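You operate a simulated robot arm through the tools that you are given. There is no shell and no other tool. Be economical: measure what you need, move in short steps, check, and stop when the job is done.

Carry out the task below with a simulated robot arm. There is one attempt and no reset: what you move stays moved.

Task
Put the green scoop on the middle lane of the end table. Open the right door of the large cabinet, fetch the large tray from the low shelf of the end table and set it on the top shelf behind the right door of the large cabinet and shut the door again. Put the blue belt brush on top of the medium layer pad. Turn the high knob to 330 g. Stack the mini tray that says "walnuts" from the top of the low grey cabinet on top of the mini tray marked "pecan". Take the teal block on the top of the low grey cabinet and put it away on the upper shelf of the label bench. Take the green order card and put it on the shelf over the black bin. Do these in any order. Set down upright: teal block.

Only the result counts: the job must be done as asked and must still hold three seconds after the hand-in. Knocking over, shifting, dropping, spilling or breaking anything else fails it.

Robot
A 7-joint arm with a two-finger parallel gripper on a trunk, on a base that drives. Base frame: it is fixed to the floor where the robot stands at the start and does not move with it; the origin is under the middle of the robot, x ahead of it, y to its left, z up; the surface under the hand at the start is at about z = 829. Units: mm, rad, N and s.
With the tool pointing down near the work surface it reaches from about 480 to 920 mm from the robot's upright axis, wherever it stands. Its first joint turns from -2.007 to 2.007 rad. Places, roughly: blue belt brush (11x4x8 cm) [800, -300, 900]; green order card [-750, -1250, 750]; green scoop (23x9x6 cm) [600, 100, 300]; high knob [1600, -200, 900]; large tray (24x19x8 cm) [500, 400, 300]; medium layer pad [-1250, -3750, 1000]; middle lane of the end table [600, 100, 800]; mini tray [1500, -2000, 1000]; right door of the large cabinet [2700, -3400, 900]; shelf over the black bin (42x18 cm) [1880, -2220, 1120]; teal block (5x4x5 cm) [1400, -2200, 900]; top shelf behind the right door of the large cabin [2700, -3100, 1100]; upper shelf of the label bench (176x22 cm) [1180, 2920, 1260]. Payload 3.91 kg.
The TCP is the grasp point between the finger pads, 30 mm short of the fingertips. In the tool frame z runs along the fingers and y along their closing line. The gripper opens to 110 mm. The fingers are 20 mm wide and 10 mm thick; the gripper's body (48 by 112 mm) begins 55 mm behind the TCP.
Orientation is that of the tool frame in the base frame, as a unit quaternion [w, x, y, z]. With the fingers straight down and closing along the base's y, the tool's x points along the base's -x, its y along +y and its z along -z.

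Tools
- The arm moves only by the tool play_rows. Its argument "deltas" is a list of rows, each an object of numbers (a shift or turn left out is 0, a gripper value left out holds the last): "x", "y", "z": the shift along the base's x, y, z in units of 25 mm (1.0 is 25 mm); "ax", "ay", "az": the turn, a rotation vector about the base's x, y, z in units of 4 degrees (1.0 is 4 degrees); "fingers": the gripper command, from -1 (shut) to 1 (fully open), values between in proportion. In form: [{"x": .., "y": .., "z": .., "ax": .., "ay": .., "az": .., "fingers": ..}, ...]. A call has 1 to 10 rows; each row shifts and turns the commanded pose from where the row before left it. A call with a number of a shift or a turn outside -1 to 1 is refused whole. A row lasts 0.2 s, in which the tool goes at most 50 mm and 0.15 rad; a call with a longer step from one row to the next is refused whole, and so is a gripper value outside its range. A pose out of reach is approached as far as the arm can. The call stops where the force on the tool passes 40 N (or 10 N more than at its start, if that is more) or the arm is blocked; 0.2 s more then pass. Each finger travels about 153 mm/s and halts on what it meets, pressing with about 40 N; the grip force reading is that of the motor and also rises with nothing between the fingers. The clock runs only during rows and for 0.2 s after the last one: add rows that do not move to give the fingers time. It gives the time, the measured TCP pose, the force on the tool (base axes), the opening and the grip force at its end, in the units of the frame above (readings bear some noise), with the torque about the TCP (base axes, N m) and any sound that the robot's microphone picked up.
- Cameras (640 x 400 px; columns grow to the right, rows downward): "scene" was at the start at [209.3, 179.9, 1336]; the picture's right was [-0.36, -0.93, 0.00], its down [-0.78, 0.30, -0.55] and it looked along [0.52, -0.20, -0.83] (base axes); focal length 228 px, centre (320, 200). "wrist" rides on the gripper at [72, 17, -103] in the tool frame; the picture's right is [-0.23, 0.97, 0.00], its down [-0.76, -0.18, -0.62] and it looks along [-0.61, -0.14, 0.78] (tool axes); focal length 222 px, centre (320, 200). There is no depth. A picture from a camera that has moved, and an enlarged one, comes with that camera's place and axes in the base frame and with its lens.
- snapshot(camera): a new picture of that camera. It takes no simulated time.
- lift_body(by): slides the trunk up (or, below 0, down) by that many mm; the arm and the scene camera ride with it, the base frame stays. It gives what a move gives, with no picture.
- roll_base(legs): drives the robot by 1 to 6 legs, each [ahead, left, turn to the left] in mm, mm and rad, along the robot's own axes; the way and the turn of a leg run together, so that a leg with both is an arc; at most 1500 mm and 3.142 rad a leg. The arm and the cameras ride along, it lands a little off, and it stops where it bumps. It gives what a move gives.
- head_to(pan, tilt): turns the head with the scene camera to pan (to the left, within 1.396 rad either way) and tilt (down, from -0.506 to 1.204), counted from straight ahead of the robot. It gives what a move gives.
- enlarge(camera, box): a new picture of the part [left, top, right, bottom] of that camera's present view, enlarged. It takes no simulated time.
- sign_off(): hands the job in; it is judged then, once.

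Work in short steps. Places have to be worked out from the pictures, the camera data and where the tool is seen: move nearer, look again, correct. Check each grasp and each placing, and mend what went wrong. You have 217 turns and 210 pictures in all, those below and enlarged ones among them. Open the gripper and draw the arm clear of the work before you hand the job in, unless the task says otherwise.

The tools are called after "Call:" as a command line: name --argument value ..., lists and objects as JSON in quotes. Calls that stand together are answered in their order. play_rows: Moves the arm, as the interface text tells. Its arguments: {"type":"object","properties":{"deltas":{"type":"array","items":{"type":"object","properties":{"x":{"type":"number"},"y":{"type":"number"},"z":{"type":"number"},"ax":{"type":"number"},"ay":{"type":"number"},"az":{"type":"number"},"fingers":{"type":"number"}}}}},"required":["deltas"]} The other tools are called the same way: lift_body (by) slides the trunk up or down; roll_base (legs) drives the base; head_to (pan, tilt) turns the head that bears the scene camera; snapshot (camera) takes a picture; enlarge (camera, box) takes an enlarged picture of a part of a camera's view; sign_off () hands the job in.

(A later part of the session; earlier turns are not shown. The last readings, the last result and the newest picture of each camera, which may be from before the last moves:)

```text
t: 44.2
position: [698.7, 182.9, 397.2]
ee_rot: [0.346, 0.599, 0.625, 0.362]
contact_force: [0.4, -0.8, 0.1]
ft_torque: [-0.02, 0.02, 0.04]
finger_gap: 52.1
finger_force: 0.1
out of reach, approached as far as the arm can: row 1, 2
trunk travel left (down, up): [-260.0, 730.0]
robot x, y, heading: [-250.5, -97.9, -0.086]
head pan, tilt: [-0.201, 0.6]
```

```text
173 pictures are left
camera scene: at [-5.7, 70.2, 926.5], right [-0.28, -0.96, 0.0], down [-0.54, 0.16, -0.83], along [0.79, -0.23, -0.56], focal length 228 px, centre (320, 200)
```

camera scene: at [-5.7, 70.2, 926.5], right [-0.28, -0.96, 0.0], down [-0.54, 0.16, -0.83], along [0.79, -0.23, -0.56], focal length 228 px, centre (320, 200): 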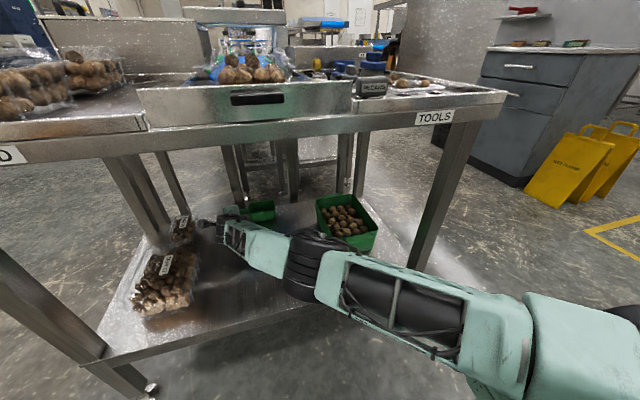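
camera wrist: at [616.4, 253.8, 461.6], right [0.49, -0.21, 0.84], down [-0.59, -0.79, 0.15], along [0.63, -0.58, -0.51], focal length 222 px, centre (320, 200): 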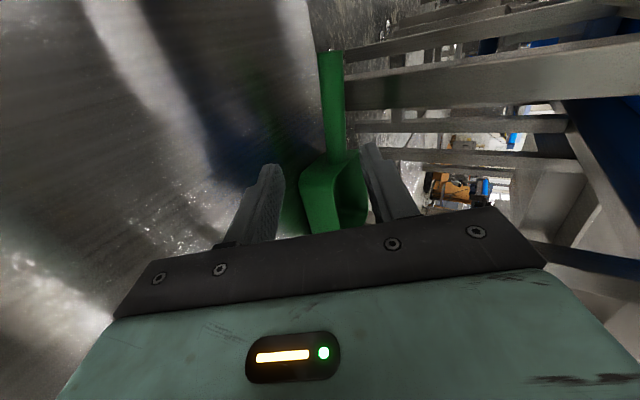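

Handle centre ≈(815, 195, 341). I drive 60 mm forward (and a bit left), lower by 45 mm, then check.

Call:
roll_base --legs '[[60, 22, 0]]'

Call:
lift_body --by -45

Call:
play_rows --deltas '[{"fingers": 0.06}]'

Call:
snapshot --camera "wrist"

```text
t: 45.2
position: [761.1, 200.8, 397.3]
ee_rot: [0.346, 0.599, 0.625, 0.363]
contact_force: [-0.9, 0.4, -0.1]
ft_torque: [0.01, 0.01, 0.0]
finger_gap: 52.3
finger_force: 0.0
trunk travel left (down, up): [-260.0, 730.0]
robot x, y, heading: [-190.9, -77.7, -0.091]
head pan, tilt: [-0.201, 0.6]
```

```text
t: 46.0
position: [760.5, 200.9, 355.0]
ee_rot: [0.346, 0.598, 0.624, 0.364]
contact_force: [-6.2, -1.9, 13.8]
ft_torque: [-0.12, 0.15, -0.04]
finger_gap: 47.9
finger_force: 0.0
trunk travel left (down, up): [-215.0, 775.0]
robot x, y, heading: [-190.7, -81.1, -0.081]
head pan, tilt: [-0.201, 0.6]
```

```text
t: 46.4
position: [761.7, 200.6, 355.0]
ee_rot: [0.346, 0.599, 0.624, 0.364]
contact_force: [0.1, -0.7, 20.9]
ft_torque: [-0.09, -0.21, -0.02]
finger_gap: 49.6
finger_force: 0.0
trunk travel left (down, up): [-215.0, 775.0]
robot x, y, heading: [-189.0, -80.6, -0.077]
head pan, tilt: [-0.201, 0.6]
```

```text
172 pictures are left
camera wrist: at [678.3, 271.5, 419.7], right [0.49, -0.21, 0.85], down [-0.59, -0.79, 0.15], along [0.64, -0.58, -0.51], focal length 222 px, centre (320, 200)
```

wrist: 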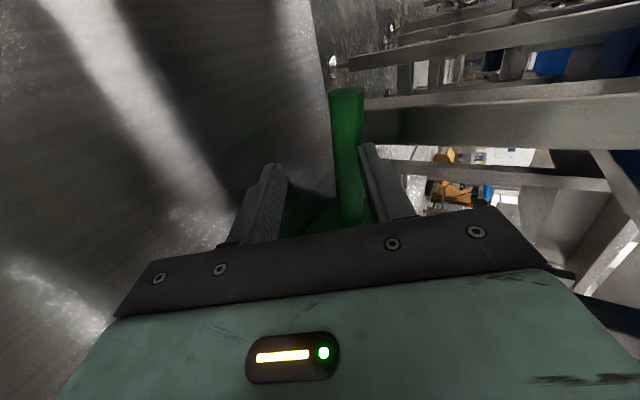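

Lower finger just touches the shelf (so shelf ≈308). I raise 6 mm, then drive the last 46 mm forward so the handle sits between the fingers.

Call:
lift_body --by 6

Call:
play_rows --deltas '[{"fingers": 0.02}]'

Call:
roll_base --legs '[[48, 2, 0]]'

Call:
snapshot --camera "wrist"

```text
t: 47.0
position: [760.6, 200.7, 356.1]
ee_rot: [0.345, 0.599, 0.625, 0.362]
contact_force: [5.3, 3.0, 8.4]
ft_torque: [0.13, -0.26, 0.04]
finger_gap: 53.7
finger_force: 0.1
trunk travel left (down, up): [-221.0, 769.0]
robot x, y, heading: [-188.6, -78.7, -0.084]
head pan, tilt: [-0.201, 0.6]
```

```text
t: 47.4
position: [761.0, 201.0, 357.1]
ee_rot: [0.345, 0.599, 0.625, 0.362]
contact_force: [2.3, 1.8, 4.4]
ft_torque: [0.08, -0.14, 0.04]
finger_gap: 53.6
finger_force: 0.1
trunk travel left (down, up): [-221.0, 769.0]
robot x, y, heading: [-188.8, -78.3, -0.082]
head pan, tilt: [-0.201, 0.6]
```

```text
t: 48.3
position: [809.3, 197.6, 357.4]
ee_rot: [0.346, 0.599, 0.625, 0.362]
contact_force: [1.2, -0.3, 2.6]
ft_torque: [-0.03, -0.08, 0.01]
finger_gap: 54.8
finger_force: 0.1
trunk travel left (down, up): [-221.0, 769.0]
robot x, y, heading: [-141.1, -79.8, -0.086]
head pan, tilt: [-0.201, 0.6]
```

```text
171 pictures are left
camera wrist: at [726.6, 267.9, 422.3], right [0.49, -0.21, 0.84], down [-0.6, -0.79, 0.16], along [0.63, -0.58, -0.51], focal length 222 px, centre (320, 200)
```

wrist: 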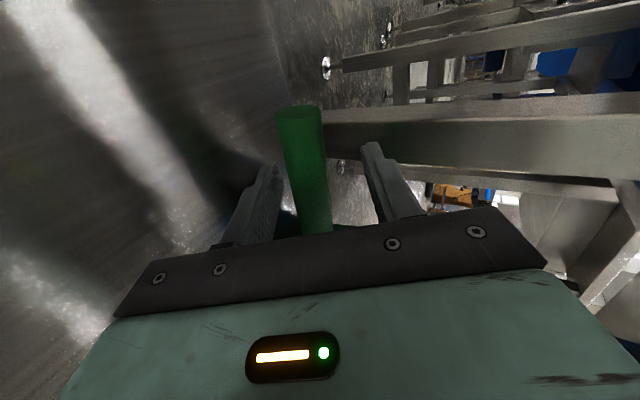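

The handle is now between the fingers. I close the gripper.

Call:
play_rows --deltas '[{"fingers": -1}, {"fingers": -1}, {"fingers": -1}, {"fingers": -1}]'

Call:
lift_body --by 60

Call:
snapshot --camera "wrist"

Call:
snapshot --camera "scene"

```text
t: 49.3
position: [809.9, 196.8, 357.7]
ee_rot: [0.346, 0.599, 0.625, 0.363]
contact_force: [-0.1, -0.1, -1.5]
ft_torque: [0.12, 0.04, 0.04]
finger_gap: 21.2
finger_force: 39.4
trunk travel left (down, up): [-221.0, 769.0]
robot x, y, heading: [-144.4, -84.6, -0.085]
head pan, tilt: [-0.201, 0.6]
```

```text
t: 50.3
position: [809.6, 197.8, 417.0]
ee_rot: [0.345, 0.6, 0.624, 0.363]
contact_force: [-0.7, 1.1, -0.7]
ft_torque: [0.15, 0.01, 0.0]
finger_gap: 21.2
finger_force: 40.4
trunk travel left (down, up): [-281.0, 709.0]
robot x, y, heading: [-137.1, -80.0, -0.08]
head pan, tilt: [-0.201, 0.6]
```

```text
170 pictures are left
camera wrist: at [726.7, 267.9, 482.1], right [0.5, -0.21, 0.84], down [-0.6, -0.79, 0.16], along [0.63, -0.58, -0.51], focal length 222 px, centre (320, 200)
```

wrist: 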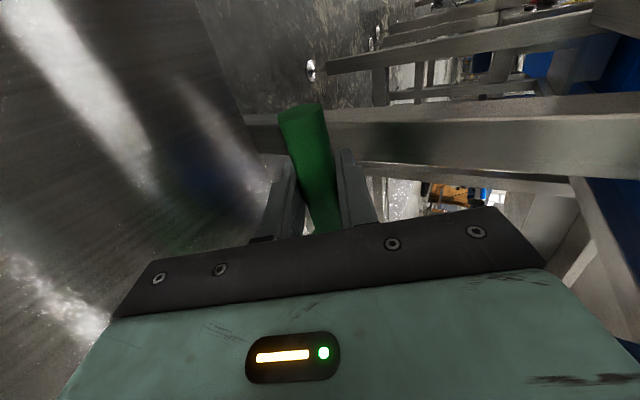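

```text
169 pictures are left
camera scene: at [104.3, 85.0, 947.5], right [-0.28, -0.96, 0.0], down [-0.54, 0.16, -0.82], along [0.79, -0.23, -0.57], focal length 228 px, centre (320, 200)
```

scene: 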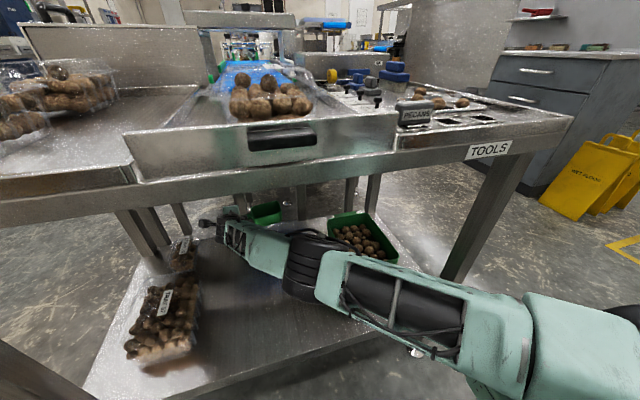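

Scoop is held. I back out to just short of the rear bench, then retract the arm.

Call:
roll_base --legs '[[-205, 0, 0.03]]'

Call:
play_rows --deltas '[{"x": -1}, {"x": -1}, {"x": -1}, {"x": -1}, {"x": -1}, {"x": -1}]'

Call:
snapshot --camera "scene"

```text
t: 51.9
position: [596.1, 240.0, 417.0]
ee_rot: [0.341, 0.59, 0.633, 0.367]
contact_force: [-0.2, -0.4, -0.3]
ft_torque: [0.12, 0.02, 0.0]
finger_gap: 20.8
finger_force: 40.1
trunk travel left (down, up): [-281.0, 709.0]
robot x, y, heading: [-348.4, -72.1, -0.05]
head pan, tilt: [-0.201, 0.6]
```

```text
t: 53.3
position: [445.0, 239.6, 417.8]
ee_rot: [0.34, 0.589, 0.634, 0.368]
contact_force: [-0.1, -0.2, -1.6]
ft_torque: [0.12, 0.0, 0.01]
finger_gap: 21.0
finger_force: 39.7
trunk travel left (down, up): [-281.0, 709.0]
robot x, y, heading: [-344.7, -69.5, -0.056]
head pan, tilt: [-0.201, 0.6]
```

```text
168 pictures are left
camera scene: at [-105.1, 106.5, 947.4], right [-0.25, -0.97, 0.0], down [-0.55, 0.14, -0.83], along [0.8, -0.21, -0.57], focal length 228 px, centre (320, 200)
```

scene: 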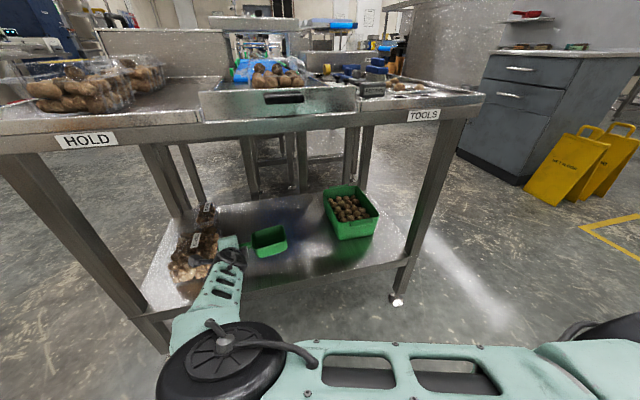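

Good posture (elbow out to the left, outside the table). I retract further until the scoop is clear of the table edge.

Call:
play_rows --deltas '[{"x": -1}, {"x": -1}, {"x": -1}, {"x": -1}, {"x": -1}, {"x": -1}, {"x": -1}, {"x": -0.5}]'

Call:
snapshot --camera "scene"

```text
t: 55.3
position: [315.4, 178.1, 416.4]
ee_rot: [0.368, 0.631, 0.592, 0.341]
contact_force: [0.2, 1.1, -1.1]
ft_torque: [0.14, 0.0, -0.02]
finger_gap: 20.7
finger_force: 40.2
trunk travel left (down, up): [-281.0, 709.0]
robot x, y, heading: [-345.2, -66.1, -0.056]
head pan, tilt: [-0.201, 0.6]
stopped in row 8: the arm was blocked; the commanded pose is now the measured one
```

```text
167 pictures are left
camera scene: at [-105.1, 106.5, 947.5], right [-0.25, -0.97, 0.0], down [-0.55, 0.14, -0.83], along [0.8, -0.21, -0.56], focal length 228 px, centre (320, 200)
```

scene: 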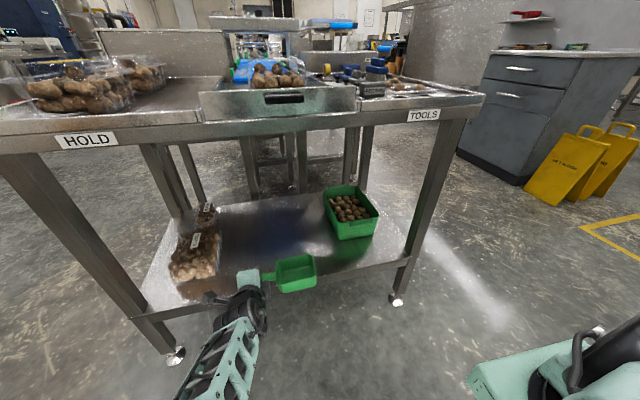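

The bowl still overlaps the table edge slightly. I turn the base left (with a little forward for rear clearance) to swing the scoop clear.

Call:
roll_base --legs '[[75, 0, 0.45]]'

Call:
head_to --pan -0.4 --tilt 0.6

Call:
snapshot --camera "scene"

```text
t: 57.0
position: [217.5, 455.3, 417.9]
ee_rot: [0.281, 0.484, 0.717, 0.415]
contact_force: [0.9, 0.2, -1.4]
ft_torque: [0.09, 0.03, -0.01]
finger_gap: 21.2
finger_force: 39.9
trunk travel left (down, up): [-281.0, 709.0]
robot x, y, heading: [-274.9, -59.6, 0.396]
head pan, tilt: [-0.201, 0.6]
```

```text
t: 57.7
position: [216.7, 456.0, 417.6]
ee_rot: [0.281, 0.484, 0.717, 0.415]
contact_force: [-0.1, 1.3, -1.9]
ft_torque: [0.13, 0.0, 0.03]
finger_gap: 21.3
finger_force: 40.4
trunk travel left (down, up): [-281.0, 709.0]
robot x, y, heading: [-269.8, -54.6, 0.396]
head pan, tilt: [-0.4, 0.6]
```

```text
166 pictures are left
camera scene: at [-129.0, 187.8, 947.5], right [-0.01, -1.0, 0.0], down [-0.56, 0.0, -0.83], along [0.83, 0.0, -0.56], focal length 228 px, centre (320, 200)
```

scene: 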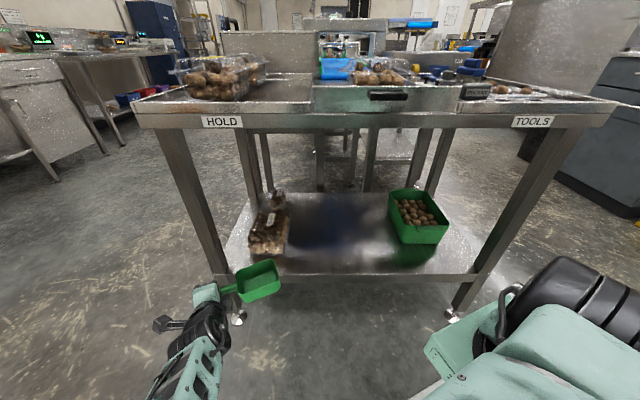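

Clear. I pull back another 40 mm and raise the trunk.

Call:
play_rows --deltas '[{"x": -0.8}, {"x": -0.8}]'

Call:
lift_body --by 400

Call:
lift_body --by 160

Call:
snapshot --camera "scene"

```text
t: 58.4
position: [239.7, 443.8, 460.9]
ee_rot: [0.257, 0.575, 0.661, 0.408]
contact_force: [0.0, -0.2, -1.9]
ft_torque: [0.13, 0.03, 0.03]
finger_gap: 20.9
finger_force: 40.0
trunk travel left (down, up): [-281.0, 709.0]
robot x, y, heading: [-268.7, -54.6, 0.393]
head pan, tilt: [-0.4, 0.6]
stopped in row 2: the arm was blocked; the commanded pose is now the measured one
```

```text
t: 62.2
position: [238.4, 448.1, 860.9]
ee_rot: [0.254, 0.574, 0.661, 0.411]
contact_force: [0.7, 0.1, -1.0]
ft_torque: [0.13, 0.04, -0.01]
finger_gap: 21.1
finger_force: 40.0
trunk travel left (down, up): [-681.0, 309.0]
robot x, y, heading: [-270.3, -56.7, 0.39]
head pan, tilt: [-0.4, 0.6]
```

```text
t: 64.1
position: [238.9, 445.9, 1019.7]
ee_rot: [0.255, 0.574, 0.661, 0.41]
contact_force: [0.6, 0.4, -0.9]
ft_torque: [0.12, 0.05, -0.01]
finger_gap: 21.1
finger_force: 40.0
trunk travel left (down, up): [-841.0, 149.0]
robot x, y, heading: [-270.7, -57.4, 0.392]
head pan, tilt: [-0.4, 0.6]
```

```text
165 pictures are left
camera scene: at [-128.8, 187.7, 1507.4], right [-0.01, -1.0, 0.0], down [-0.56, 0.0, -0.83], along [0.83, -0.01, -0.56], focal length 228 px, centre (320, 200)
```

scene: 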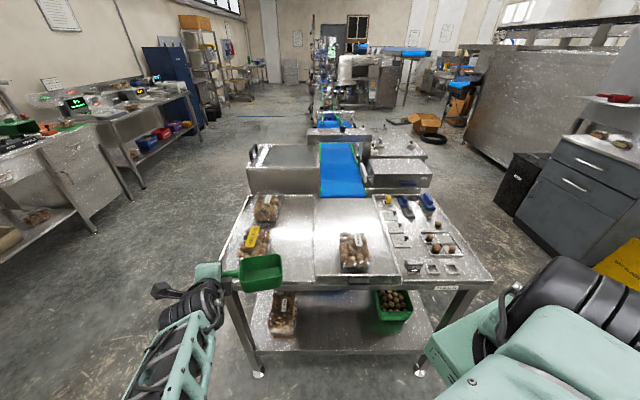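

Trunk is up, scoop held. I turn back to face the table and drive forward with the scoop well above it.

Call:
roll_base --legs '[[0, 0, -0.39], [200, 0, 0]]'

Call:
snapshot --camera "scene"

Call:
snapshot --camera "wrist"

```text
t: 66.8
position: [589.8, 219.4, 1020.3]
ee_rot: [0.328, 0.69, 0.54, 0.354]
contact_force: [0.1, 0.1, -1.8]
ft_torque: [0.1, 0.0, 0.0]
finger_gap: 21.2
finger_force: 39.9
trunk travel left (down, up): [-841.0, 149.0]
robot x, y, heading: [-72.1, -56.4, 0.009]
head pan, tilt: [-0.4, 0.6]
```

```text
164 pictures are left
camera scene: at [151.4, 117.6, 1507.5], right [-0.38, -0.92, 0.0], down [-0.52, 0.22, -0.83], along [0.76, -0.32, -0.56], focal length 228 px, centre (320, 200)
```

scene: 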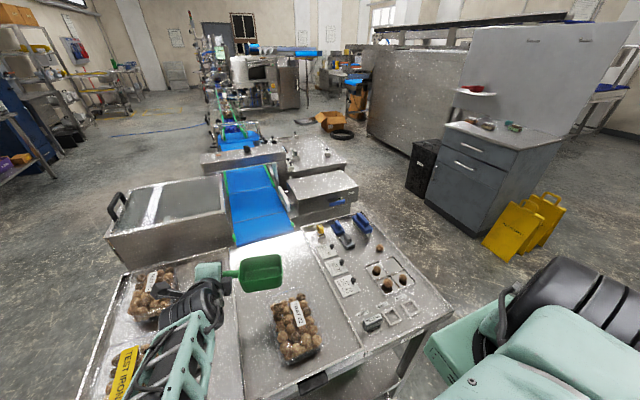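

```text
163 pictures are left
camera wrist: at [524.7, 295.3, 1097.8], right [0.46, -0.42, 0.78], down [-0.74, -0.66, 0.08], along [0.48, -0.62, -0.62], focal length 222 px, centre (320, 200)
```

wrist: 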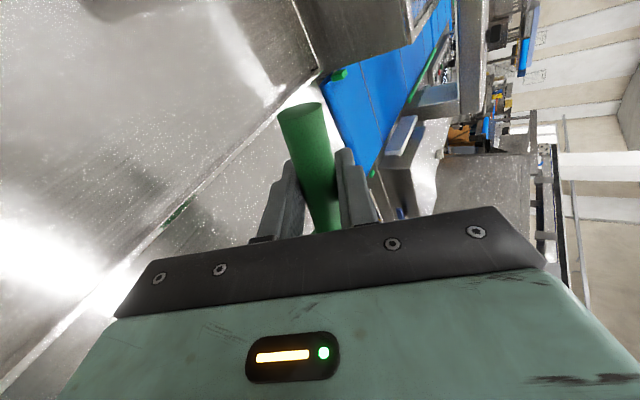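

I level the scoop (−7.6° about x) and move it over the free part of the middle lane, hand to (760, 125).

Call:
play_rows --deltas '[{"x": 0.97, "y": -0.54, "ax": -0.95, "az": 1}, {"x": 0.97, "y": -0.54, "ax": -0.95, "az": 1}, {"x": 0.97, "y": -0.54}, {"x": 0.97, "y": -0.54}, {"x": 0.97, "y": -0.54}, {"x": 0.97, "y": -0.54}, {"x": 0.97, "y": -0.54, "z": -1}, {"z": -1}, {"z": -1}]'

Call:
snapshot --camera "scene"

Call:
snapshot --camera "wrist"

```text
t: 68.8
position: [759.3, 124.1, 945.0]
ee_rot: [0.348, 0.628, 0.608, 0.34]
contact_force: [0.2, -0.2, -0.8]
ft_torque: [0.11, -0.04, -0.02]
finger_gap: 21.2
finger_force: 40.2
trunk travel left (down, up): [-841.0, 149.0]
robot x, y, heading: [-73.4, -52.5, 0.005]
head pan, tilt: [-0.4, 0.6]
```

```text
162 pictures are left
camera scene: at [151.2, 117.5, 1507.6], right [-0.38, -0.92, 0.0], down [-0.52, 0.22, -0.83], along [0.76, -0.32, -0.56], focal length 228 px, centre (320, 200)
```

scene: 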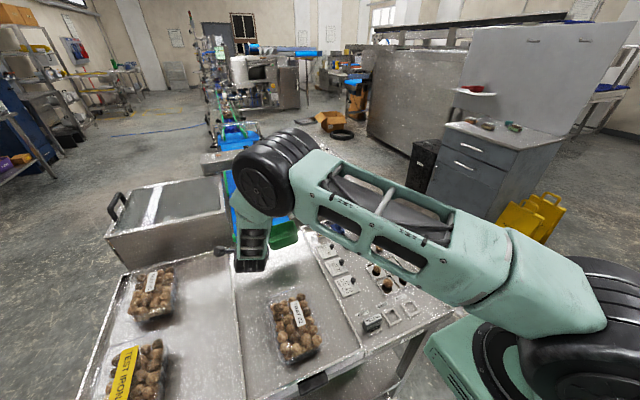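

```text
161 pictures are left
camera wrist: at [683.6, 200.3, 1012.3], right [0.51, -0.24, 0.83], down [-0.65, -0.74, 0.18], along [0.57, -0.62, -0.53], focal length 222 px, centre (320, 200)
```

wrist: 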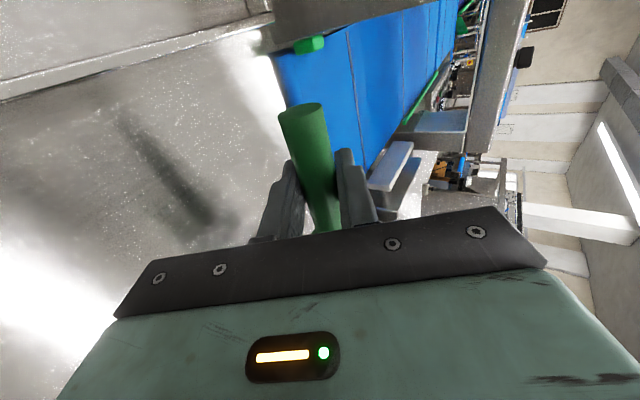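

Call:
play_rows --deltas '[{"z": -1}, {"z": -0.8}, {"z": -0.4}, {"z": -0.2}, {"z": -0.2}, {"z": -0.2}]'

Call:
snapshot --camera "wrist"

```text
t: 70.2
position: [759.1, 124.0, 874.4]
ee_rot: [0.347, 0.627, 0.609, 0.339]
contact_force: [0.0, 0.1, -1.5]
ft_torque: [0.11, 0.01, 0.03]
finger_gap: 21.2
finger_force: 40.4
trunk travel left (down, up): [-841.0, 149.0]
robot x, y, heading: [-73.8, -53.6, 0.004]
head pan, tilt: [-0.4, 0.6]
```

```text
160 pictures are left
camera wrist: at [683.6, 200.8, 942.6], right [0.51, -0.24, 0.83], down [-0.65, -0.74, 0.18], along [0.57, -0.62, -0.53], focal length 222 px, centre (320, 200)
```

wrist: 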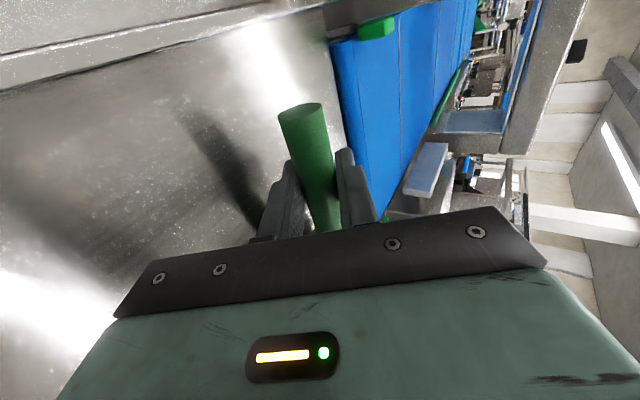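

Call:
play_rows --deltas '[{"z": -0.2}, {"z": -0.2}, {"z": -0.2}, {"z": -0.2}, {"z": -0.2}]'

Call:
enlarge --camera "scene" --box '[200, 180, 360, 280]'

```text
t: 71.3
position: [763.6, 127.0, 863.5]
ee_rot: [0.353, 0.624, 0.605, 0.346]
contact_force: [1.5, 0.4, 12.8]
ft_torque: [-0.81, -0.02, 0.16]
finger_gap: 21.8
finger_force: 40.4
trunk travel left (down, up): [-841.0, 149.0]
robot x, y, heading: [-72.9, -55.6, 0.003]
head pan, tilt: [-0.4, 0.6]
stopped in row 5: the force on the tool passed its limit at 48 N (the readings are from after the stop); the commanded pose is now the measured one
```

```text
4.00 times, centred on (280, 230) of scene
camera zoom: at [150.7, 117.4, 1507.4], right [-0.38, -0.92, 0.0], down [-0.52, 0.22, -0.83], along [0.76, -0.32, -0.56], focal length 914 px, centre (480, 80)
```

zoom: 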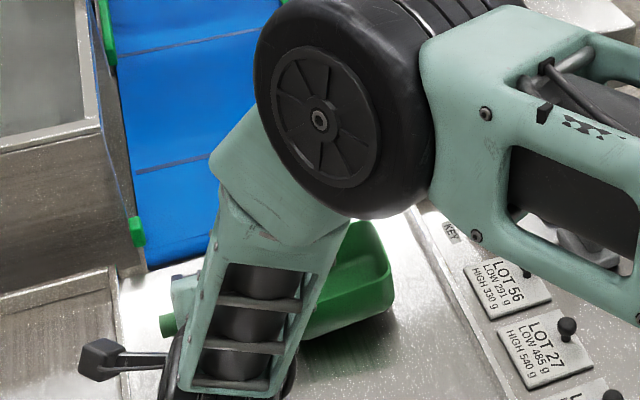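

Scoop touches the lane. I open slightly and retreat along the finger axis.

Call:
play_rows --deltas '[{"fingers": -0.3}, {"fingers": -0.3}]'

Call:
play_rows --deltas '[{"x": -0.87, "z": 0.5}, {"x": -0.87, "z": 0.5}, {"x": -0.87, "z": 0.5}, {"z": 1}, {"z": 1}, {"z": 1}]'

Call:
snapshot --camera "wrist"

```text
t: 71.9
position: [764.1, 125.9, 863.7]
ee_rot: [0.352, 0.625, 0.605, 0.346]
contact_force: [8.0, 1.0, 27.2]
ft_torque: [-0.05, -0.7, 0.03]
finger_gap: 25.2
finger_force: 0.0
trunk travel left (down, up): [-841.0, 149.0]
robot x, y, heading: [-73.1, -53.6, 0.003]
head pan, tilt: [-0.4, 0.6]
```

```text
t: 73.3
position: [697.1, 127.1, 971.2]
ee_rot: [0.35, 0.625, 0.608, 0.343]
contact_force: [-0.4, -0.1, -1.0]
ft_torque: [0.01, 0.02, 0.0]
finger_gap: 39.0
finger_force: 0.1
trunk travel left (down, up): [-841.0, 149.0]
robot x, y, heading: [-67.8, -59.1, 0.009]
head pan, tilt: [-0.4, 0.6]
```

```text
158 pictures are left
camera wrist: at [620.3, 203.3, 1038.2], right [0.5, -0.24, 0.83], down [-0.65, -0.74, 0.17], along [0.58, -0.62, -0.53], focal length 222 px, centre (320, 200)
```

wrist: 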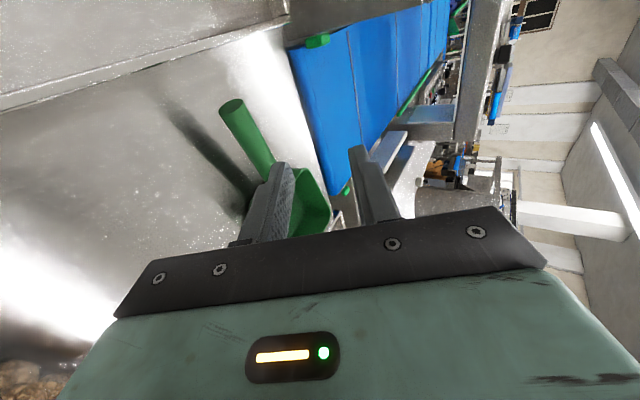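

Scoop stands on the lane. I retract the arm and back off to look at the tray closely.

Call:
play_rows --deltas '[{"x": -1, "z": 0.5, "fingers": 1}, {"x": -1, "z": 0.5}, {"x": -1}, {"x": -1}, {"x": -1}, {"x": -1}, {"x": -1}, {"x": -1}]'

Call:
roll_base --legs '[[-250, 0, 0]]'

Call:
head_to --pan 0.2 --tilt 0.6

Call:
snapshot --camera "scene"

```text
t: 75.1
position: [495.8, 126.5, 996.3]
ee_rot: [0.35, 0.626, 0.607, 0.343]
contact_force: [0.6, 0.4, -0.3]
ft_torque: [0.0, 0.03, 0.01]
finger_gap: 110.0
finger_force: 0.0
trunk travel left (down, up): [-841.0, 149.0]
robot x, y, heading: [-72.1, -51.2, 0.004]
head pan, tilt: [-0.4, 0.6]
```

```text
t: 76.9
position: [246.5, 124.7, 995.6]
ee_rot: [0.351, 0.625, 0.607, 0.343]
contact_force: [0.9, 0.2, -1.1]
ft_torque: [0.03, 0.01, -0.02]
finger_gap: 110.0
finger_force: 0.1
trunk travel left (down, up): [-841.0, 149.0]
robot x, y, heading: [-320.9, -58.7, 0.001]
head pan, tilt: [-0.4, 0.6]
```

```text
t: 77.9
position: [247.6, 124.0, 995.9]
ee_rot: [0.351, 0.626, 0.606, 0.343]
contact_force: [0.2, 0.6, -0.4]
ft_torque: [-0.01, 0.01, -0.01]
finger_gap: 110.0
finger_force: 0.1
trunk travel left (down, up): [-841.0, 149.0]
robot x, y, heading: [-320.9, -55.8, 0.001]
head pan, tilt: [0.201, 0.6]
```

```text
157 pictures are left
camera scene: at [-93.7, 167.8, 1507.5], right [0.2, -0.98, 0.0], down [-0.55, -0.11, -0.83], along [0.81, 0.17, -0.56], focal length 228 px, centre (320, 200)
```

scene: 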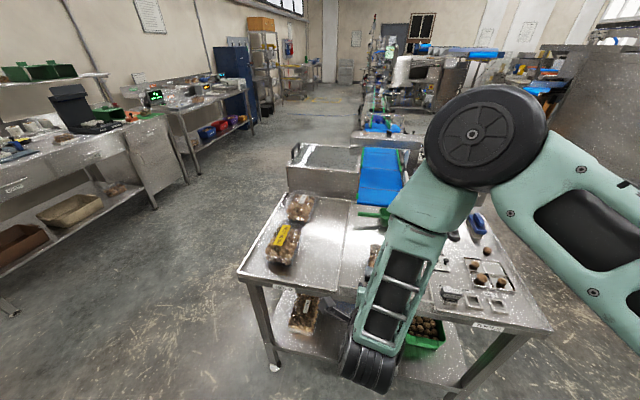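

Call:
lift_body --by -400

Call:
lift_body --by -150

Call:
enlarge --camera "scene" --box '[160, 100, 400, 250]'

Call:
snapshot --camera "wrist"

```text
t: 81.8
position: [246.6, 124.9, 595.4]
ee_rot: [0.35, 0.626, 0.607, 0.342]
contact_force: [0.7, -0.9, 0.3]
ft_torque: [0.02, -0.02, 0.0]
finger_gap: 110.3
finger_force: 0.0
trunk travel left (down, up): [-441.0, 549.0]
robot x, y, heading: [-321.3, -52.3, 0.004]
head pan, tilt: [0.201, 0.6]
```

```text
t: 83.5
position: [247.0, 123.3, 446.7]
ee_rot: [0.351, 0.625, 0.606, 0.344]
contact_force: [-1.2, -1.1, -0.1]
ft_torque: [0.02, 0.02, -0.02]
finger_gap: 109.9
finger_force: 0.1
trunk travel left (down, up): [-291.0, 699.0]
robot x, y, heading: [-322.6, -56.5, 0.001]
head pan, tilt: [0.201, 0.6]
```

```text
2.67 times, centred on (280, 175) of scene
camera zoom: at [-93.8, 167.9, 957.5], right [0.2, -0.98, 0.0], down [-0.55, -0.11, -0.83], along [0.81, 0.17, -0.56], focal length 609 px, centre (427, 267)
```

zoom: 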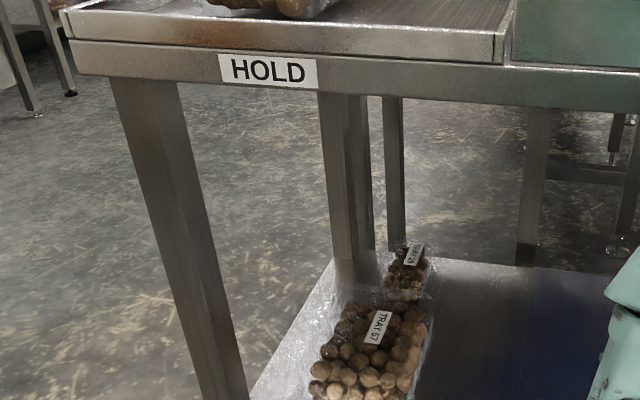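

```text
155 pictures are left
camera wrist: at [170.0, 200.3, 513.2], right [0.5, -0.24, 0.83], down [-0.65, -0.74, 0.17], along [0.58, -0.62, -0.53], focal length 222 px, centre (320, 200)
```

wrist: 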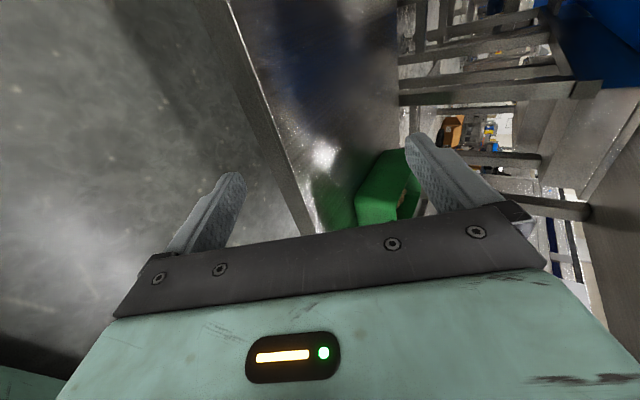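

Call:
enlarge --camera "scene" --box '[250, 185, 346, 275]'

```text
4.44 times, centred on (298, 230) of scene
camera zoom: at [-93.8, 167.9, 957.5], right [0.2, -0.98, 0.0], down [-0.55, -0.11, -0.83], along [0.81, 0.17, -0.56], focal length 1015 px, centre (418, 67)
```

zoom: 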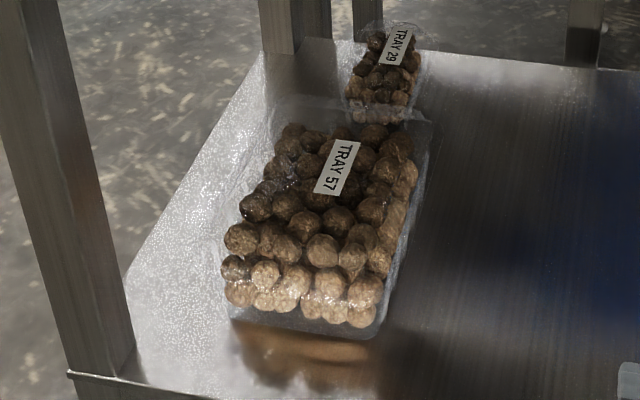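

TRAY 57 (yawed ~12°) is the large one. I shift left so the wrist camera can see it at close range.

Call:
roll_base --legs '[[30, 270, 0]]'

Call:
play_rows --deltas '[{"z": 0.5, "x": 1}, {"x": 1}]'

Call:
snapshot --camera "wrist"

Call:
snapshot --camera "scene"

```text
t: 85.4
position: [274.9, 395.9, 447.1]
ee_rot: [0.351, 0.626, 0.606, 0.342]
contact_force: [0.1, -0.5, 0.3]
ft_torque: [-0.01, -0.02, 0.0]
finger_gap: 110.1
finger_force: 0.0
trunk travel left (down, up): [-291.0, 699.0]
robot x, y, heading: [-294.3, 215.7, 0.005]
head pan, tilt: [0.201, 0.6]
```

```text
t: 86.0
position: [326.4, 396.6, 459.1]
ee_rot: [0.351, 0.626, 0.607, 0.343]
contact_force: [-0.3, -0.3, -0.2]
ft_torque: [-0.01, 0.01, 0.01]
finger_gap: 110.1
finger_force: 0.1
trunk travel left (down, up): [-291.0, 699.0]
robot x, y, heading: [-295.1, 217.3, 0.0]
head pan, tilt: [0.201, 0.6]
```

```text
153 pictures are left
camera wrist: at [249.5, 472.4, 525.2], right [0.5, -0.24, 0.83], down [-0.65, -0.74, 0.17], along [0.58, -0.62, -0.53], focal length 222 px, centre (320, 200)
```

wrist: 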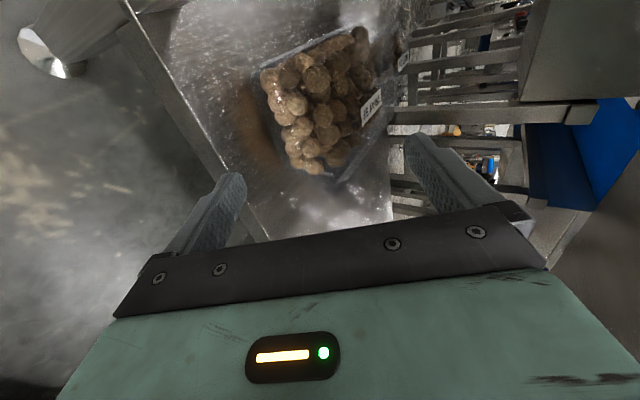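

```text
152 pictures are left
camera scene: at [-65.0, 439.9, 957.5], right [0.2, -0.98, 0.0], down [-0.55, -0.11, -0.83], along [0.81, 0.17, -0.56], focal length 228 px, centre (320, 200)
```

scene: 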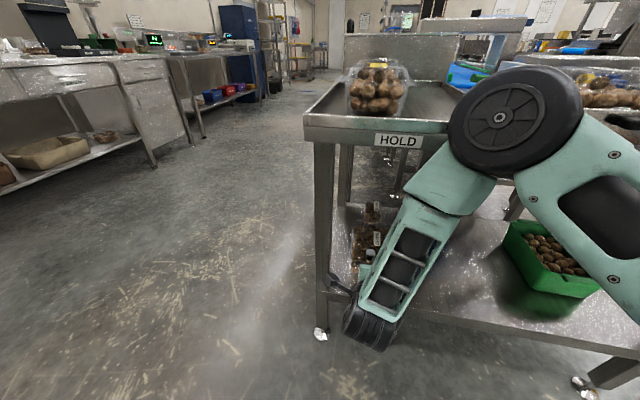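

Call:
enlarge --camera "wrist" --box '[220, 0, 440, 190]'

```text
2.11 times, centred on (330, 95) of wrist
camera zoom: at [249.5, 472.4, 525.2], right [0.5, -0.24, 0.83], down [-0.65, -0.74, 0.17], along [0.58, -0.62, -0.53], focal length 468 px, centre (299, 421)
```

zoom: 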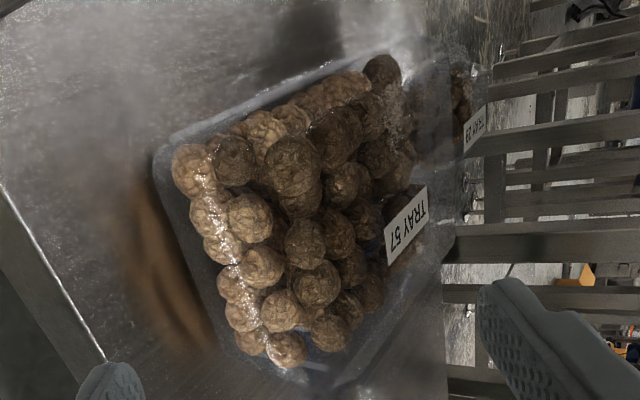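

I lower for a level side view of the tray with the scene camera (hand first pulled back from the shelf front).

Call:
play_rows --deltas '[{"x": -1, "z": 0.5}, {"x": -1, "z": 0.5}, {"x": -1, "z": 0.5}]'

Call:
lift_body --by -280

Call:
head_to --pan -0.1 --tilt 0.45

Call:
snapshot --camera "scene"

```text
t: 86.8
position: [250.3, 396.5, 496.2]
ee_rot: [0.351, 0.626, 0.606, 0.343]
contact_force: [0.8, 0.0, -0.3]
ft_torque: [-0.03, 0.01, 0.03]
finger_gap: 109.9
finger_force: 0.0
trunk travel left (down, up): [-291.0, 699.0]
robot x, y, heading: [-296.9, 217.5, 0.009]
head pan, tilt: [0.201, 0.6]
```

```text
t: 89.7
position: [250.4, 396.6, 217.2]
ee_rot: [0.351, 0.626, 0.606, 0.343]
contact_force: [0.3, 0.2, -0.4]
ft_torque: [-0.02, 0.01, 0.03]
finger_gap: 109.9
finger_force: 0.1
trunk travel left (down, up): [-11.0, 979.0]
robot x, y, heading: [-291.8, 216.9, 0.007]
head pan, tilt: [0.201, 0.6]
```

```text
t: 90.5
position: [250.4, 395.9, 215.3]
ee_rot: [0.351, 0.626, 0.605, 0.343]
contact_force: [0.8, -0.2, -0.5]
ft_torque: [0.03, 0.0, 0.01]
finger_gap: 110.0
finger_force: 0.1
trunk travel left (down, up): [-11.0, 979.0]
robot x, y, heading: [-292.7, 215.7, 0.005]
head pan, tilt: [-0.099, 0.45]
```

```text
150 pictures are left
camera scene: at [-60.0, 413.2, 691.0], right [-0.1, -1.0, 0.0], down [-0.43, 0.04, -0.9], along [0.9, -0.09, -0.44], focal length 228 px, centre (320, 200)
```

scene: 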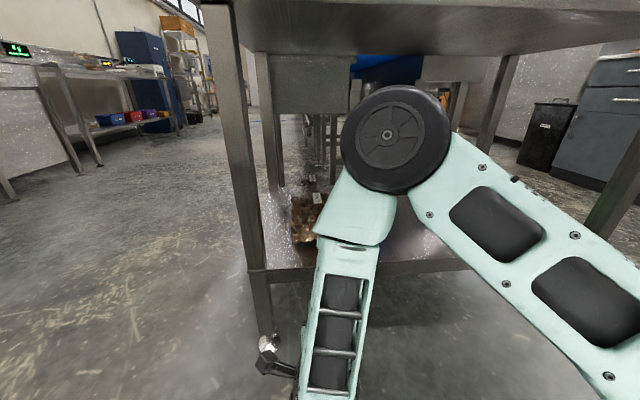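

Call:
roll_base --legs '[[0, 130, 0]]'

Call:
head_to --pan -0.3 --tilt 0.45

Call:
enlarge --camera "scene" --box '[230, 150, 350, 260]'

```text
t: 91.8
position: [249.3, 527.0, 214.8]
ee_rot: [0.351, 0.626, 0.607, 0.342]
contact_force: [-0.5, 0.0, -0.5]
ft_torque: [-0.01, 0.0, 0.01]
finger_gap: 110.0
finger_force: 0.0
trunk travel left (down, up): [-11.0, 979.0]
robot x, y, heading: [-293.5, 346.9, 0.005]
head pan, tilt: [-0.099, 0.45]
```

```text
t: 92.5
position: [249.4, 526.8, 216.1]
ee_rot: [0.351, 0.625, 0.606, 0.344]
contact_force: [0.4, 0.1, -0.8]
ft_torque: [0.0, 0.0, 0.0]
finger_gap: 110.0
finger_force: 0.1
trunk travel left (down, up): [-11.0, 979.0]
robot x, y, heading: [-292.9, 346.3, 0.002]
head pan, tilt: [-0.3, 0.45]
```

```text
3.64 times, centred on (290, 205) of scene
camera zoom: at [-64.2, 526.1, 691.0], right [-0.29, -0.96, 0.0], down [-0.42, 0.13, -0.9], along [0.86, -0.26, -0.44], focal length 831 px, centre (429, 182)
```

zoom: 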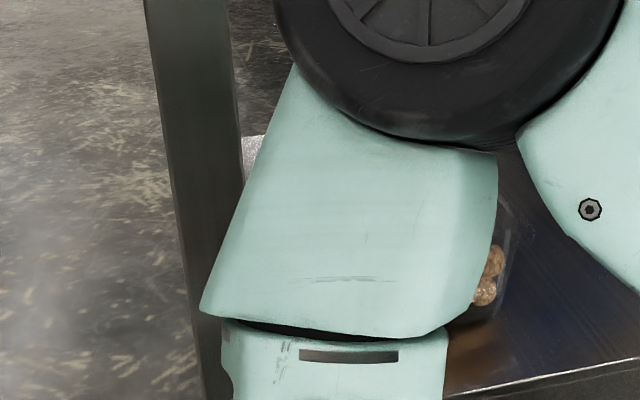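

The arm blocks the view; I raise a little and swing the hand to the right.

Call:
lift_body --by 200

Call:
play_rows --deltas '[{"y": -1}, {"y": -1}, {"y": -1}, {"y": -1}, {"y": -1}, {"y": -1}, {"y": -1}, {"y": -1}, {"y": -1}, {"y": -1}]'

Call:
play_rows --deltas '[{"y": -1}, {"y": -1}, {"y": -1}, {"y": -1}, {"y": -1}, {"y": -1}, {"y": -1}, {"y": -1}]'

Call:
enlarge --camera "scene" --box '[220, 150, 380, 280]'

```text
t: 94.7
position: [249.7, 526.5, 415.9]
ee_rot: [0.352, 0.626, 0.606, 0.343]
contact_force: [0.3, 0.3, 0.3]
ft_torque: [-0.02, 0.01, -0.02]
finger_gap: 109.9
finger_force: 0.1
trunk travel left (down, up): [-211.0, 779.0]
robot x, y, heading: [-296.0, 345.5, 0.004]
head pan, tilt: [-0.3, 0.45]
```

```text
t: 96.9
position: [308.0, 330.6, 370.7]
ee_rot: [0.351, 0.626, 0.606, 0.343]
contact_force: [0.3, 0.4, -0.4]
ft_torque: [-0.03, 0.0, -0.03]
finger_gap: 109.8
finger_force: 0.1
out of reach, approached as far as the arm can: row 4, 5, 6, 7, 8, 9, 10
trunk travel left (down, up): [-211.0, 779.0]
robot x, y, heading: [-291.5, 349.0, 0.007]
head pan, tilt: [-0.3, 0.45]
```

```text
t: 98.7
position: [324.6, 134.3, 357.9]
ee_rot: [0.351, 0.626, 0.606, 0.343]
contact_force: [0.1, 0.0, -0.1]
ft_torque: [-0.04, -0.01, 0.03]
finger_gap: 110.1
finger_force: 0.1
out of reach, approached as far as the arm can: row 1, 2, 3
trunk travel left (down, up): [-211.0, 779.0]
robot x, y, heading: [-296.1, 347.2, 0.003]
head pan, tilt: [-0.3, 0.45]
```

```text
3.08 times, centred on (300, 215) of scene
camera zoom: at [-64.2, 526.2, 891.0], right [-0.29, -0.96, 0.0], down [-0.42, 0.13, -0.9], along [0.86, -0.26, -0.44], focal length 703 px, centre (382, 154)
```

zoom: 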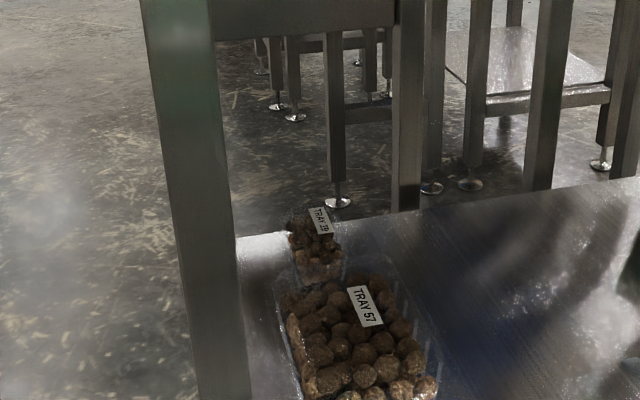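

Call:
head_to --pan -0.2 --tilt 0.65

Call:
enlarge --camera "scene" --box '[270, 170, 370, 250]'

Call:
snapshot --camera "scene"

```text
t: 99.4
position: [323.9, 136.3, 358.2]
ee_rot: [0.351, 0.626, 0.606, 0.343]
contact_force: [0.0, 0.1, -0.4]
ft_torque: [0.03, 0.0, -0.03]
finger_gap: 110.1
finger_force: 0.0
trunk travel left (down, up): [-211.0, 779.0]
robot x, y, heading: [-293.3, 350.2, 0.0]
head pan, tilt: [-0.201, 0.649]
```

```text
5.00 times, centred on (320, 210) of scene
camera zoom: at [-66.9, 535.8, 873.3], right [-0.2, -0.98, 0.0], down [-0.59, 0.12, -0.8], along [0.78, -0.16, -0.6], focal length 1142 px, centre (320, 150)
```

zoom: 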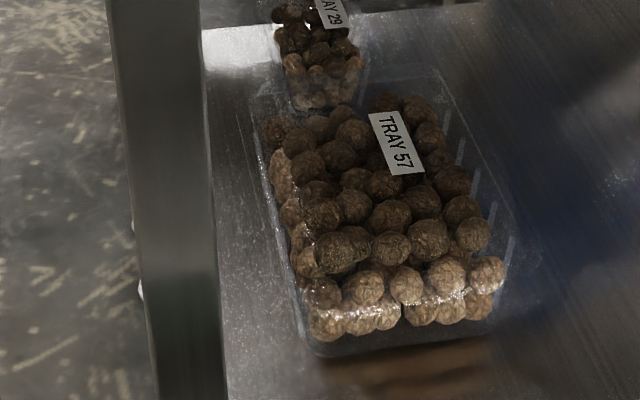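

```text
146 pictures are left
camera scene: at [-66.9, 535.8, 873.3], right [-0.2, -0.98, 0.0], down [-0.59, 0.12, -0.8], along [0.78, -0.16, -0.6], focal length 228 px, centre (320, 200)
```

scene: 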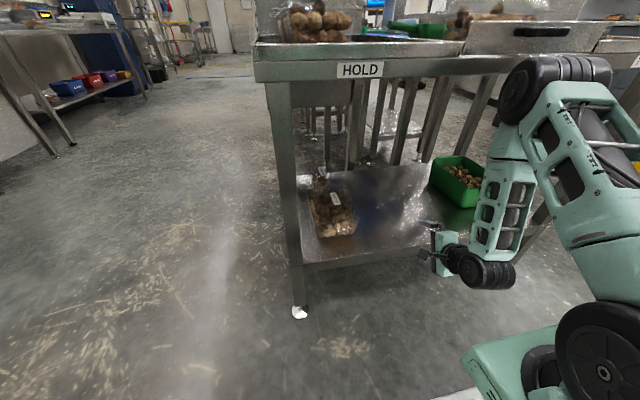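

Clear picture: an open punnet with flared walls, rim right side along y≈293, x≈421…650, z≈388. I'll pinch its right long wall mid-length. First raise and rotate the hand to a steep forward pitch with closing along y.

Call:
lift_body --by 100

Call:
play_rows --deltas '[{"ax": -0.973, "ay": 0.19, "az": 0.993, "x": -0.4}, {"ax": -0.973, "ay": 0.19, "az": 0.993, "x": -0.4}, {"ax": -0.973, "ay": 0.19, "az": 0.993, "x": -0.4}, {"ax": -0.973, "ay": 0.19, "az": 0.993, "x": -0.4}, {"ax": -0.973, "ay": 0.19, "az": 0.993}, {"ax": -0.973, "ay": 0.19, "az": 0.993}, {"ax": -0.973, "ay": 0.19, "az": 0.993}, {"ax": -0.973, "ay": 0.19, "az": 0.993}]'

Call:
play_rows --deltas '[{"ax": -0.973, "ay": 0.19, "az": 0.993}, {"ax": -0.973, "ay": 0.19, "az": 0.993}, {"ax": -0.973, "ay": 0.19, "az": 0.993}, {"ax": -0.973, "ay": 0.19, "az": 0.993}, {"ax": -0.973, "ay": 0.19, "az": 0.993}, {"ax": -0.973, "ay": 0.19, "az": 0.993}, {"ax": -0.973, "ay": 0.19, "az": 0.993}]'

Call:
snapshot --camera "scene"

```text
t: 100.7
position: [323.5, 135.9, 457.3]
ee_rot: [0.351, 0.626, 0.606, 0.343]
contact_force: [0.2, -0.2, -1.5]
ft_torque: [0.01, 0.0, 0.02]
finger_gap: 109.8
finger_force: 0.2
trunk travel left (down, up): [-311.0, 679.0]
robot x, y, heading: [-298.3, 348.2, 0.005]
head pan, tilt: [-0.201, 0.649]
```

```text
t: 102.5
position: [291.9, 130.7, 450.6]
ee_rot: [0.366, 0.34, 0.839, 0.218]
contact_force: [-1.0, -0.7, 0.0]
ft_torque: [-0.01, -0.01, 0.0]
finger_gap: 110.0
finger_force: 0.0
out of reach, approached as far as the arm can: row 3, 4
trunk travel left (down, up): [-311.0, 679.0]
robot x, y, heading: [-294.2, 347.9, 0.001]
head pan, tilt: [-0.201, 0.649]
```

```text
t: 104.1
position: [292.5, 130.8, 450.2]
ee_rot: [0.334, 0.045, 0.938, 0.081]
contact_force: [-0.3, -0.3, 0.0]
ft_torque: [-0.03, -0.01, -0.01]
finger_gap: 110.1
finger_force: 0.1
trunk travel left (down, up): [-311.0, 679.0]
robot x, y, heading: [-292.7, 346.0, -0.002]
head pan, tilt: [-0.201, 0.649]
```

```text
145 pictures are left
camera scene: at [-67.0, 535.9, 973.2], right [-0.2, -0.98, 0.0], down [-0.59, 0.12, -0.8], along [0.78, -0.16, -0.6], focal length 228 px, centre (320, 200)
```

scene: 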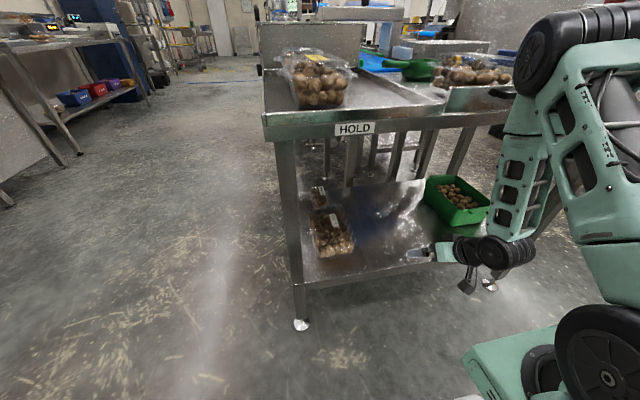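

Next: back up, bring the hand centrally in front, raise it relative to the trunk and lower the trunk so that the elbow stays low and outside.

Call:
roll_base --legs '[[-48, -20, 0]]'

Call:
play_rows --deltas '[{"y": 1, "z": 1}, {"y": 1, "z": 1}, {"y": 1, "z": 1}, {"y": 1, "z": 1}, {"y": 1, "z": 1}, {"y": 1, "z": 1}, {"z": 1}, {"z": 1}]'

Call:
lift_body --by -200

Call:
snapshot --camera "scene"

```text
t: 105.0
position: [244.7, 111.0, 450.2]
ee_rot: [0.334, 0.046, 0.938, 0.082]
contact_force: [0.3, 0.1, -0.4]
ft_torque: [0.02, 0.01, 0.03]
finger_gap: 110.1
finger_force: 0.1
trunk travel left (down, up): [-311.0, 679.0]
robot x, y, heading: [-345.3, 326.6, 0.002]
head pan, tilt: [-0.201, 0.649]
```

```text
t: 106.8
position: [290.1, 247.4, 640.6]
ee_rot: [0.333, 0.046, 0.938, 0.083]
contact_force: [-0.7, 0.1, 0.6]
ft_torque: [0.02, -0.01, 0.01]
finger_gap: 109.8
finger_force: 0.0
out of reach, approached as far as the arm can: row 1, 2, 3, 4, 5
trunk travel left (down, up): [-311.0, 679.0]
robot x, y, heading: [-340.5, 329.4, -0.001]
head pan, tilt: [-0.201, 0.649]
```

```text
t: 109.0
position: [290.1, 248.6, 440.8]
ee_rot: [0.334, 0.046, 0.938, 0.082]
contact_force: [0.0, 0.1, 0.0]
ft_torque: [-0.02, 0.04, 0.02]
finger_gap: 110.3
finger_force: 0.0
trunk travel left (down, up): [-111.0, 879.0]
robot x, y, heading: [-340.3, 329.6, 0.003]
head pan, tilt: [-0.201, 0.649]
```

```text
144 pictures are left
camera scene: at [-114.4, 515.5, 773.2], right [-0.2, -0.98, 0.0], down [-0.59, 0.12, -0.8], along [0.78, -0.16, -0.6], focal length 228 px, centre (320, 200)
```

scene: 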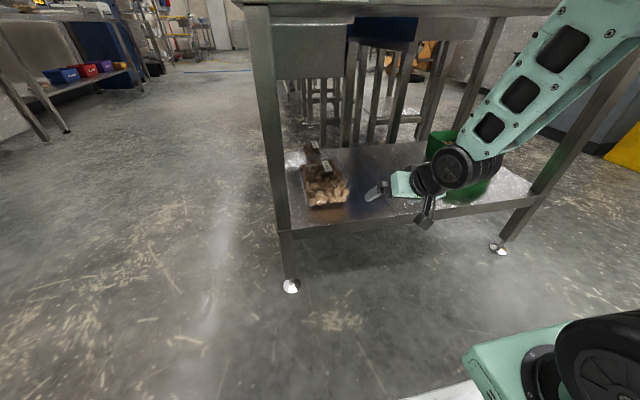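

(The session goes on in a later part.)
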